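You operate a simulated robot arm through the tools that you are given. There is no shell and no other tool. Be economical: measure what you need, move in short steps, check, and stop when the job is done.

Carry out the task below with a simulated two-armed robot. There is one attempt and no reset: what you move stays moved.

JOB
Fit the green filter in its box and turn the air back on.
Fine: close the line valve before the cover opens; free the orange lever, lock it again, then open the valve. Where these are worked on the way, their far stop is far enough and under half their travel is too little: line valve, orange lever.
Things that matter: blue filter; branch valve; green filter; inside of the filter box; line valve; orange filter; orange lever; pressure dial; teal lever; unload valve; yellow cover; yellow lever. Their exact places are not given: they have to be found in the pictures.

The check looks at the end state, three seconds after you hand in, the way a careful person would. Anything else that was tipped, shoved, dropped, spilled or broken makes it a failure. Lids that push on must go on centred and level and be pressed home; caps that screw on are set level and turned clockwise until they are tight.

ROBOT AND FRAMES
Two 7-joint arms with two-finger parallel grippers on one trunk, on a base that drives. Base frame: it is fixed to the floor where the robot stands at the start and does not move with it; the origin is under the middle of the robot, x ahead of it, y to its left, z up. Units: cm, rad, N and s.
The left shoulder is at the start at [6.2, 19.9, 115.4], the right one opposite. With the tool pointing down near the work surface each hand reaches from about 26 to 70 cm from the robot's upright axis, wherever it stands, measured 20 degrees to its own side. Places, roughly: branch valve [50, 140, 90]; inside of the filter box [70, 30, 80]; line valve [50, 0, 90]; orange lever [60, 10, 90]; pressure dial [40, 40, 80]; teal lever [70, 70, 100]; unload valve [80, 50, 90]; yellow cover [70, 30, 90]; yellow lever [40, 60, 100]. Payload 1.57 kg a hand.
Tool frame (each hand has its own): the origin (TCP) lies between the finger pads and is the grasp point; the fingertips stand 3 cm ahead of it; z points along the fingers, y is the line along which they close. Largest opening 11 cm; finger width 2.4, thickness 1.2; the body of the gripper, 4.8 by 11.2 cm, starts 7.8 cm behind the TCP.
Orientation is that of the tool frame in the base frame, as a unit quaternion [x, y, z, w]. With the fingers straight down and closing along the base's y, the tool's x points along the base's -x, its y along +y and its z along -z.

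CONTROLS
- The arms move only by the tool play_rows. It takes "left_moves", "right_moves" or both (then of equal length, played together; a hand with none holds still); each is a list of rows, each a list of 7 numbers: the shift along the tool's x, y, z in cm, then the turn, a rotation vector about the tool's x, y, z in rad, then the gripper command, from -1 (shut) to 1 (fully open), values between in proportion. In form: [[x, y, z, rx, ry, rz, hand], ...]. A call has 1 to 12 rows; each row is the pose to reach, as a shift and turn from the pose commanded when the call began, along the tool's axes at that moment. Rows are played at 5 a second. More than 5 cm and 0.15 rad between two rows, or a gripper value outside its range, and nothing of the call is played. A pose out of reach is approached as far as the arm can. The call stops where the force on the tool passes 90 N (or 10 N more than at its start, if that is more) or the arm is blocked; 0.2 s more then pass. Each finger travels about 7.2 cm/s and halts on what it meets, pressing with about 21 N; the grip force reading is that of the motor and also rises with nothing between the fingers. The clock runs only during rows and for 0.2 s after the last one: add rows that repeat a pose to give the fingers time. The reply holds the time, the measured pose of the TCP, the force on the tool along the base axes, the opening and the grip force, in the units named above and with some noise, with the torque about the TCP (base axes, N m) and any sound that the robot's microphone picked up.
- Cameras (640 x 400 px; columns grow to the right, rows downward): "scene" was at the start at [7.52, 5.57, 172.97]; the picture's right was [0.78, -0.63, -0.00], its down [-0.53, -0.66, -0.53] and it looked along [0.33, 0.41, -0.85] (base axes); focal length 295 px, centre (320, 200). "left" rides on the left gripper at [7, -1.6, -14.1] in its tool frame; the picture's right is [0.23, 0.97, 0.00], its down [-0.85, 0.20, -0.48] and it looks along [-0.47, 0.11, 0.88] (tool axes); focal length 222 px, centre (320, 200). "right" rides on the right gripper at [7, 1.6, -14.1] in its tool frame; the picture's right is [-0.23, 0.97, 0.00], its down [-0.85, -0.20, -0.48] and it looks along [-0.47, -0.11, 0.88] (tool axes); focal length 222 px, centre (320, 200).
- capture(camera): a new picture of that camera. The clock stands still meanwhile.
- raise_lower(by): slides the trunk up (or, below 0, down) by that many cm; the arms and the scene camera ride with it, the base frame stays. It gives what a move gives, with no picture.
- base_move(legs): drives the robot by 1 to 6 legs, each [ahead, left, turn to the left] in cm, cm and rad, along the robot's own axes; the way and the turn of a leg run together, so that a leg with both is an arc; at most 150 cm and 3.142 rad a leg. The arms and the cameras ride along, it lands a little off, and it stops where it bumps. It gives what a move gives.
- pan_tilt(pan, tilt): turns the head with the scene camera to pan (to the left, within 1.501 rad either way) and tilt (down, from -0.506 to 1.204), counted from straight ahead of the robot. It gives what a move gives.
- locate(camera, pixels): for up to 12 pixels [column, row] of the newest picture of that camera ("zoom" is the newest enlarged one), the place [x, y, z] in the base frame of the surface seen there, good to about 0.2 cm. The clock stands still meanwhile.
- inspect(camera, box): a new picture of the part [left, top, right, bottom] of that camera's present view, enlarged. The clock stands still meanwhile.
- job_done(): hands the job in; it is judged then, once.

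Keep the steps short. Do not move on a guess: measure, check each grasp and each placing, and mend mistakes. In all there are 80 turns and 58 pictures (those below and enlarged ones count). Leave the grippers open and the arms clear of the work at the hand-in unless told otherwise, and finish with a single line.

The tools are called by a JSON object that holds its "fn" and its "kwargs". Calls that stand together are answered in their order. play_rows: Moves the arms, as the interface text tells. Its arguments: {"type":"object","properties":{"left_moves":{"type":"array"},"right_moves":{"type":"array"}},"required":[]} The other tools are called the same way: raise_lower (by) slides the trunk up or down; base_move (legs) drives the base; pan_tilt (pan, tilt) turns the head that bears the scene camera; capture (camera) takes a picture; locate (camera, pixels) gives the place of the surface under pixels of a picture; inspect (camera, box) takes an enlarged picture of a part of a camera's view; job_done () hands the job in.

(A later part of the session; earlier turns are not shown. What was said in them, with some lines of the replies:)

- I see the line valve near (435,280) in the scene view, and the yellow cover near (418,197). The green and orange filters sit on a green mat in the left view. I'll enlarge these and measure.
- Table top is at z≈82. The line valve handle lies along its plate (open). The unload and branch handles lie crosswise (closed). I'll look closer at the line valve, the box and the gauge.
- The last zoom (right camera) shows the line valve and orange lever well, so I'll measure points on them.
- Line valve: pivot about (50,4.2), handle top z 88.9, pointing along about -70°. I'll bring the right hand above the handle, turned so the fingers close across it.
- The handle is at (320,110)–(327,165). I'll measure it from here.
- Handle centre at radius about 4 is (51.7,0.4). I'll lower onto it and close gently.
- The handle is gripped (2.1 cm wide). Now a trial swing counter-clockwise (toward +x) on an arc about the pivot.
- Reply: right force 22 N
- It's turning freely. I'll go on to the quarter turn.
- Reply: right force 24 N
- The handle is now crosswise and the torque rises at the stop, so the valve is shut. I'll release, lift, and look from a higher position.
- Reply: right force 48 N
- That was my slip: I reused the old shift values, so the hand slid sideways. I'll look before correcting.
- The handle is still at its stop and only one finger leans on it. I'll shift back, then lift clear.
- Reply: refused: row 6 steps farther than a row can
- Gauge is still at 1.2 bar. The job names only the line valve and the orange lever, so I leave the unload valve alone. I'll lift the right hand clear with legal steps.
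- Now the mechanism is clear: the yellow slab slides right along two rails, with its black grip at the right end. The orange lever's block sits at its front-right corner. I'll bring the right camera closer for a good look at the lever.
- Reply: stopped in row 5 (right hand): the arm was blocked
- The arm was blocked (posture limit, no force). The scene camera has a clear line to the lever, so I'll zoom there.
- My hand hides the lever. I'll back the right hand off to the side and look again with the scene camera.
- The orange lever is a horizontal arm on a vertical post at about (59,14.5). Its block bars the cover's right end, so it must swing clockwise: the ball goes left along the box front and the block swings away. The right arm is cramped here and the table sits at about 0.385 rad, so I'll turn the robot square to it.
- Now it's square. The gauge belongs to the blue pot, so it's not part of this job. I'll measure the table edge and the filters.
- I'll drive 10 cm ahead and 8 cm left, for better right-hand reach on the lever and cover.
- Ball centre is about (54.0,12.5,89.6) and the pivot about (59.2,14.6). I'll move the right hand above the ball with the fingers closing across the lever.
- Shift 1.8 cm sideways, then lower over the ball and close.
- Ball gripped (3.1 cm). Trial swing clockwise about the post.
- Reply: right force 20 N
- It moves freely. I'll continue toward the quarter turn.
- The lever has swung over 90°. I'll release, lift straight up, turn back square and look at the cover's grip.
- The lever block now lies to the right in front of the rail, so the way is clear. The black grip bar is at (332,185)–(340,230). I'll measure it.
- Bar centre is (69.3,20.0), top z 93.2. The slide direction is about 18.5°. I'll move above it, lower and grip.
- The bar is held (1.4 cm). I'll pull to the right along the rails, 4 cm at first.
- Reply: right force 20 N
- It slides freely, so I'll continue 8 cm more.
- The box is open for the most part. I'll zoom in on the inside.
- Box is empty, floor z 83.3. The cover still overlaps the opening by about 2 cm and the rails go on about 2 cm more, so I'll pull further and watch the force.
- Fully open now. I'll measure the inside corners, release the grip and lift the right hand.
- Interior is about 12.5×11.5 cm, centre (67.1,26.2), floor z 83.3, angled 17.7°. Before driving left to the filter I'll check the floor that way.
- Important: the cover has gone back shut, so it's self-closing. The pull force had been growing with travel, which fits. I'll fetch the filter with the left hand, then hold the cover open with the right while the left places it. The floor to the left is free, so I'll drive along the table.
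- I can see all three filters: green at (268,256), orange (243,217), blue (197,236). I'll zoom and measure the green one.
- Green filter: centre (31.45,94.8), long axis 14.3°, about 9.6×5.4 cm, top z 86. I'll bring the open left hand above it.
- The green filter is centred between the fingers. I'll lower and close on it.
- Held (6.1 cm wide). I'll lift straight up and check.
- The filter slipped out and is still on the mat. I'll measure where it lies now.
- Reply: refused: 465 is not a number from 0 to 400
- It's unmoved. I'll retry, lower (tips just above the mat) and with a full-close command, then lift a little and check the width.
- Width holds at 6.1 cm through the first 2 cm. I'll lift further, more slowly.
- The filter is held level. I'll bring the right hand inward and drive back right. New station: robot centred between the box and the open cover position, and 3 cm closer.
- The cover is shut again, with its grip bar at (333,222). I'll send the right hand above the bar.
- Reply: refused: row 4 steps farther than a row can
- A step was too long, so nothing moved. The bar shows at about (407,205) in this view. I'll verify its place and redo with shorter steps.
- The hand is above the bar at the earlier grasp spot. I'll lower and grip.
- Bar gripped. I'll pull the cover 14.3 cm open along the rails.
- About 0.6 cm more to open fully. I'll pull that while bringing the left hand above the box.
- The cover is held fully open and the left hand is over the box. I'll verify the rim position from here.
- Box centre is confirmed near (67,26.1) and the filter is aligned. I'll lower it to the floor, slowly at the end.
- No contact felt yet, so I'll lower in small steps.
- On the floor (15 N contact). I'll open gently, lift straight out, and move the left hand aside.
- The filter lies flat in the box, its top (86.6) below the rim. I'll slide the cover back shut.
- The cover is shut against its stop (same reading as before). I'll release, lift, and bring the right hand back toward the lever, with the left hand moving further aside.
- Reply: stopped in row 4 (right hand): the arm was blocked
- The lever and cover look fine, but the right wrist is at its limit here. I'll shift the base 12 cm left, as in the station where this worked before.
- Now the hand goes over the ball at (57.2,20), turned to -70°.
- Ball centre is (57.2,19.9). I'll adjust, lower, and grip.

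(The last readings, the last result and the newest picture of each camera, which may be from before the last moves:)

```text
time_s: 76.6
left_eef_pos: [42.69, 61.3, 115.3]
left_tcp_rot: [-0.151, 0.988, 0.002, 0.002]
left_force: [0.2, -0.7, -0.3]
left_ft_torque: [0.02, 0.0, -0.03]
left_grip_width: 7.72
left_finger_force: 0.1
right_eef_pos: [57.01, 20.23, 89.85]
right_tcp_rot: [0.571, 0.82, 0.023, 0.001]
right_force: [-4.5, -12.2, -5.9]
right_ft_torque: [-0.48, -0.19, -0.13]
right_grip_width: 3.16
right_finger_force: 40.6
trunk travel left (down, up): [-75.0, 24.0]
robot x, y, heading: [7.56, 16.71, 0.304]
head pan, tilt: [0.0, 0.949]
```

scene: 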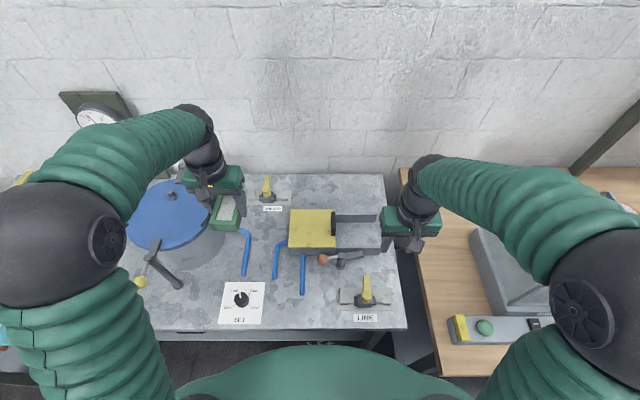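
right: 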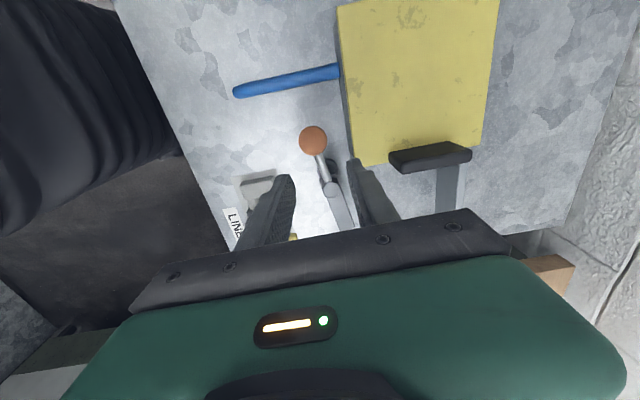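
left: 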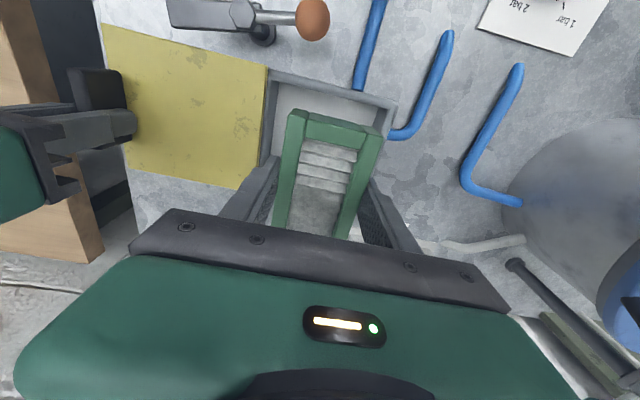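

Ball held. I'll swing it back counter-clockwise to lock.

{"fn": "play_rows", "kwargs": {"right_moves": [[-0.055, -0.789, 0, 0, 0, -0.14, -0.7], [-0.22, -1.562, 0, 0, 0, -0.28, -0.7], [-0.488, -2.304, -0.1, 0, 0, -0.42, -0.7], [-0.861, -3.0, -0.1, 0, 0, -0.56, -0.7], [-1.329, -3.64, -0.15, 0, 0, -0.7, -0.7], [-1.879, -4.207, -0.2, 0, 0, -0.84, -0.7], [-2.503, -4.692, -0.2, 0, 0, -0.98, -0.7], [-3.189, -5.085, -0.25, 0, 0, -1.12, -0.7], [-3.922, -5.379, -0.3, 0, 0, -1.26, -0.7], [-4.69, -5.568, -0.3, 0, 0, -1.4, -0.7], [-5.476, -5.647, -0.35, 0, 0, -1.54, -0.7], [-5.928, -5.643, -0.35, 0, 0, -1.62, -0.7]]}}

```text
time_s: 79.2
left_eef_pos: [42.36, 61.8, 115.28]
left_tcp_rot: [-0.153, 0.988, 0.0, 0.003]
left_force: [0.0, -0.1, 1.4]
left_ft_torque: [0.0, -0.02, -0.01]
left_grip_width: 7.7
left_finger_force: 0.1
right_eef_pos: [53.65, 12.79, 89.88]
right_tcp_rot: [-0.202, 0.979, 0.011, 0.019]
right_force: [-21.1, -2.7, -9.1]
right_ft_torque: [-0.08, 0.69, 0.16]
right_grip_width: 3.17
right_finger_force: 40.2
trunk travel left (down, up): [-75.0, 24.0]
robot x, y, heading: [7.98, 16.33, 0.312]
head pan, tilt: [0.0, 0.949]
```

Nearly at the start position. I'll press a bit further to reach the lock stop.

{"fn": "play_rows", "kwargs": {"right_moves": [[-0.3, -0.4, 0, 0, 0, 0, -0.7], [-0.3, -0.8, 0, 0, 0, 0, -0.7], [-0.3, -0.8, 0, 0, 0, 0, -0.7]]}}

```text
time_s: 80.0
left_eef_pos: [42.41, 61.95, 115.21]
left_tcp_rot: [-0.152, 0.988, -0.002, 0.004]
left_force: [0.2, -0.3, -0.5]
left_ft_torque: [-0.03, -0.02, -0.02]
left_grip_width: 7.71
left_finger_force: 0.1
right_eef_pos: [53.98, 12.21, 89.81]
right_tcp_rot: [-0.201, 0.979, 0.01, 0.018]
right_force: [-27.4, 1.6, -8.8]
right_ft_torque: [-0.08, 0.23, 0.14]
right_grip_width: 3.16
right_finger_force: 40.2
trunk travel left (down, up): [-75.0, 24.0]
robot x, y, heading: [7.45, 16.7, 0.305]
head pan, tilt: [0.0, 0.949]
```

The lever is back at its locked stop. I'll release, lift, and check with a picture.

{"fn": "play_rows", "kwargs": {"right_moves": [[-0.3, -0.6, 0, 0, 0, 0, -0.2], [-0.3, -0.6, 0, 0, 0, 0, -0.2], [-0.3, -0.6, -4, 0, 0, 0, -0.2], [-0.3, -0.6, -8, 0, 0, 0, -0.2], [-0.3, -0.6, -10, 0, 0, 0, -0.2]]}}

{"fn": "capture", "kwargs": {"camera": "right"}}

{"fn": "locate", "kwargs": {"camera": "right", "pixels": [[300, 150], [310, 150], [290, 150], [230, 150], [225, 105], [235, 130], [240, 150], [220, 100]]}}

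```text
time_s: 81.2
left_eef_pos: [42.63, 61.7, 115.18]
left_tcp_rot: [-0.152, 0.988, 0.0, 0.003]
left_force: [-0.8, -0.4, -0.7]
left_ft_torque: [0.01, -0.01, -0.03]
left_grip_width: 7.73
left_finger_force: 0.0
right_eef_pos: [54.73, 11.42, 99.82]
right_tcp_rot: [-0.199, 0.98, 0.012, 0.02]
right_force: [-1.1, 0.7, -0.7]
right_ft_torque: [0.02, 0.01, -0.02]
right_grip_width: 4.42
right_finger_force: 0.1
trunk travel left (down, up): [-75.0, 24.0]
robot x, y, heading: [8.17, 16.27, 0.311]
head pan, tilt: [0.0, 0.949]
```

```text
5 pictures are left
```

right: 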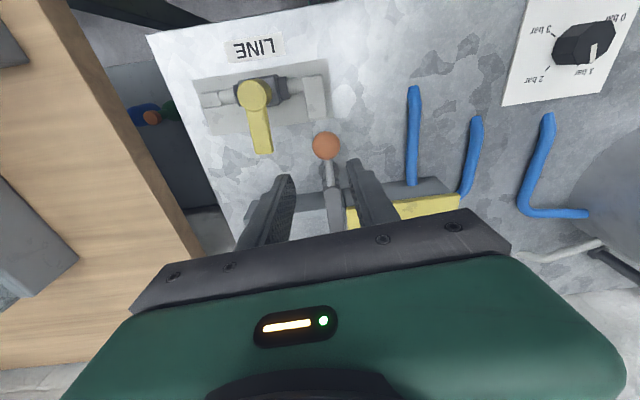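

```text
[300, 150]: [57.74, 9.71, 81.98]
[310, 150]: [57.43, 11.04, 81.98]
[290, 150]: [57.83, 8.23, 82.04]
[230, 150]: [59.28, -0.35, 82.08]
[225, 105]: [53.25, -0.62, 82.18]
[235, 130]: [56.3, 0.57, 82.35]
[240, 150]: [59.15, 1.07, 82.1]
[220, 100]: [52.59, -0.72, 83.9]
```

The lever points toward me again, with its block in front of the cover's end. I'll measure the ball and the valve handle.

{"fn": "locate", "kwargs": {"camera": "right", "pixels": [[326, 145], [330, 175], [334, 210], [254, 95], [263, 148], [258, 120], [254, 120], [266, 128], [343, 205]]}}

```text
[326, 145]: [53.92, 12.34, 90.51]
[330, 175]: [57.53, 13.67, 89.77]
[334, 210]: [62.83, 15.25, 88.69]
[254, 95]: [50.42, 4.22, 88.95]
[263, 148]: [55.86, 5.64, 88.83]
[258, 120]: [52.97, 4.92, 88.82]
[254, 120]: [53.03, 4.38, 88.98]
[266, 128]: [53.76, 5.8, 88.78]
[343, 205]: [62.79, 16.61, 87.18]
```

The lever is locked at its original place. Next, the right hand goes over the valve handle (grasp at (54.3,5.4)), levelling its slight tilt.

{"fn": "play_rows", "kwargs": {"right_moves": [[1.4, -2.7, 0, 0.008, 0.022, 0.05, -0.2], [2.74, -5.37, 0, 0.016, 0.044, 0.105, -0.2], [2.74, -5.37, 0, 0.016, 0.044, 0.105, -0.2], [2.74, -5.37, 0, 0.016, 0.044, 0.105, -0.2]]}}

```text
time_s: 82.2
left_eef_pos: [42.71, 61.74, 115.12]
left_tcp_rot: [-0.153, 0.988, 0.0, 0.003]
left_force: [0.3, 0.1, 0.0]
left_ft_torque: [0.06, 0.0, 0.0]
left_grip_width: 7.68
left_finger_force: 0.1
right_eef_pos: [54.46, 5.57, 99.6]
right_tcp_rot: [-0.149, 0.989, 0.001, 0.0]
right_force: [-0.1, -0.6, 0.4]
right_ft_torque: [-0.02, 0.02, 0.0]
right_grip_width: 4.42
right_finger_force: 0.1
trunk travel left (down, up): [-75.0, 24.0]
robot x, y, heading: [7.96, 16.2, 0.31]
head pan, tilt: [0.0, 0.949]
```

Level and above the handle. I'll lower and grip.

{"fn": "play_rows", "kwargs": {"right_moves": [[0, -0.1, 4, 0, 0, 0, -0.2], [0, -0.1, 8, 0, 0, 0, -0.2], [0, -0.1, 10, 0, 0, 0, -0.2], [0, -0.1, 10, 0, 0, 0, -0.7], [0, -0.1, 10, 0, 0, 0, -0.8], [0, -0.1, 10, 0, 0, 0, -0.8]]}}

```text
time_s: 83.6
left_eef_pos: [42.68, 61.72, 115.35]
left_tcp_rot: [-0.152, 0.988, 0.001, 0.003]
left_force: [0.8, -0.4, -0.1]
left_ft_torque: [0.04, 0.0, 0.0]
left_grip_width: 7.68
left_finger_force: 0.0
right_eef_pos: [54.38, 5.14, 89.53]
right_tcp_rot: [-0.149, 0.989, 0.002, -0.001]
right_force: [-0.5, -2.8, 0.0]
right_ft_torque: [-0.07, -0.77, 0.05]
right_grip_width: 2.18
right_finger_force: 34.8
trunk travel left (down, up): [-75.0, 24.0]
robot x, y, heading: [7.88, 16.5, 0.31]
head pan, tilt: [0.0, 0.949]
```

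Handle gripped (2.2 cm). I'll swing it clockwise back to open.

{"fn": "play_rows", "kwargs": {"right_moves": [[0.04, -0.572, 0, 0, 0, 0.14, -0.8], [0.16, -1.133, 0, 0, 0, 0.28, -0.8], [0.355, -1.672, 0, 0, 0, 0.42, -0.8], [0.625, -2.178, 0, 0, 0, 0.56, -0.8], [0.964, -2.641, 0, 0, 0, 0.7, -0.8], [1.363, -3.053, 0, 0, 0, 0.84, -0.8], [1.816, -3.405, 0, 0, 0, 0.98, -0.8], [2.314, -3.691, 0, 0, 0, 1.12, -0.8], [2.846, -3.904, 0, 0, 0, 1.26, -0.8], [3.403, -4.04, 0, 0, 0, 1.4, -0.8], [3.974, -4.098, 0, 0, 0, 1.54, -0.8], [4.2, -4.098, 0, 0, 0, 1.6, -0.8]]}}

```text
time_s: 86.2
left_eef_pos: [42.82, 62.05, 115.0]
left_tcp_rot: [-0.153, 0.988, -0.002, 0.002]
left_force: [-0.2, 0.4, 0.2]
left_ft_torque: [-0.03, 0.02, -0.02]
left_grip_width: 7.71
left_finger_force: 0.1
right_eef_pos: [51.86, 0.38, 89.52]
right_tcp_rot: [0.605, 0.796, 0.0, 0.0]
right_force: [15.7, 13.3, 8.3]
right_ft_torque: [0.2, 0.02, 1.12]
right_grip_width: 2.23
right_finger_force: 34.7
trunk travel left (down, up): [-75.0, 24.0]
robot x, y, heading: [7.79, 16.31, 0.311]
head pan, tilt: [0.0, 0.949]
```

Exactly the original open place, with torque at the stop. I'll release (no sideways shift), lift straight up and retreat.

{"fn": "play_rows", "kwargs": {"right_moves": [[0, 0, 0, 0, 0, 0, -0.2], [0, 0, 0, 0, 0, 0, -0.2], [0, 0, -4, 0, 0, 0, -0.2], [0, 0, -8, 0, 0, 0, 0], [0, 0, -12, 0, 0, 0, 0.4], [0, 0, -16, 0, 0, 0, 0.8], [0, -3, -19, 0, 0, 0, 1], [0, -6, -22, 0, 0, 0, 1], [0, -9, -25, 0, 0, 0, 1], [0, -13, -26, 0, 0, 0, 1]], "left_moves": [[0, 0, 0, 0, 0, 0, 0.6], [0, 0, 0, 0, 0, 0, 0.8], [0, 0, 0, 0, 0, 0, 1], [2, 0, 0, 0, 0, 0, 1], [4, 0, 0, 0, 0, 0, 1], [6, 0, 0, 0, 0, 0, 1], [8, 0, 0, 0, 0, 0, 1], [10, 0, 0, 0, 0, 0, 1], [12, 0, 0, 0, 0, 0, 1], [12, 0, 0, 0, 0, 0, 1]]}}

{"fn": "capture", "kwargs": {"camera": "scene"}}

{"fn": "inspect", "kwargs": {"camera": "scene", "box": [290, 190, 450, 320]}}

```text
time_s: 88.4
left_eef_pos: [30.92, 58.08, 115.29]
left_tcp_rot: [-0.152, 0.988, -0.001, 0.003]
left_force: [0.1, 0.0, -0.1]
left_ft_torque: [0.0, 0.02, -0.02]
left_grip_width: 10.99
left_finger_force: 0.1
right_eef_pos: [39.78, -3.03, 115.39]
right_tcp_rot: [0.606, 0.796, 0.0, 0.0]
right_force: [0.1, -0.9, 0.4]
right_ft_torque: [-0.01, -0.01, -0.03]
right_grip_width: 11.02
right_finger_force: 0.0
right hand out of reach, approached as far as the arm can: row 10
trunk travel left (down, up): [-75.0, 24.0]
robot x, y, heading: [7.74, 16.46, 0.313]
head pan, tilt: [0.0, 0.949]
```

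```text
4 pictures are left
```

scene: 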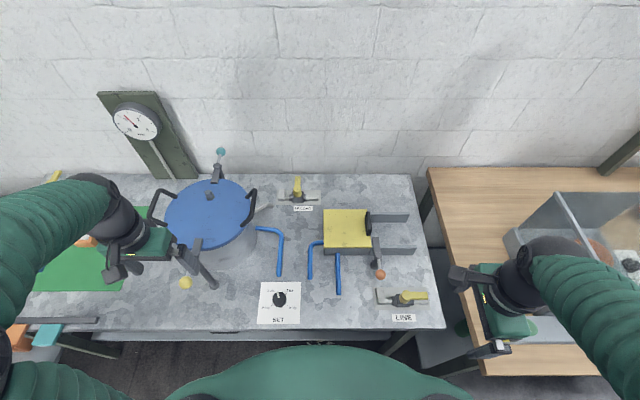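

```text
3.08 times, centred on (370, 255) of scene
```

zoom: 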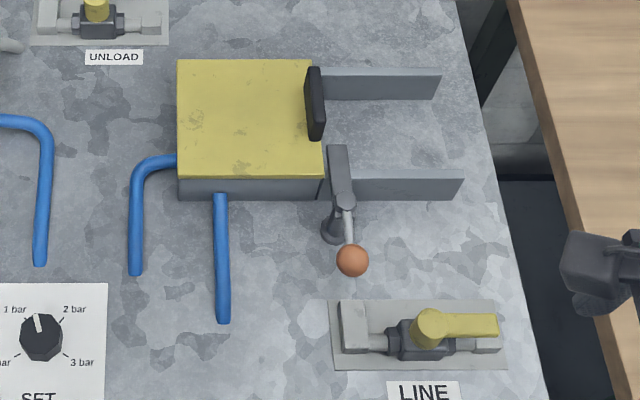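

The cover is shut over the green filter, the orange lever is locked and the line valve is open. The other valves are as they were, both hands are open, and the arms are clear. I'm handing in.

{"fn": "job_done", "kwargs": {}}

```text
The job is handed in.
```

The green filter is in its box with the cover shut, the orange lever locked and the line valve open again, and the job is handed in.
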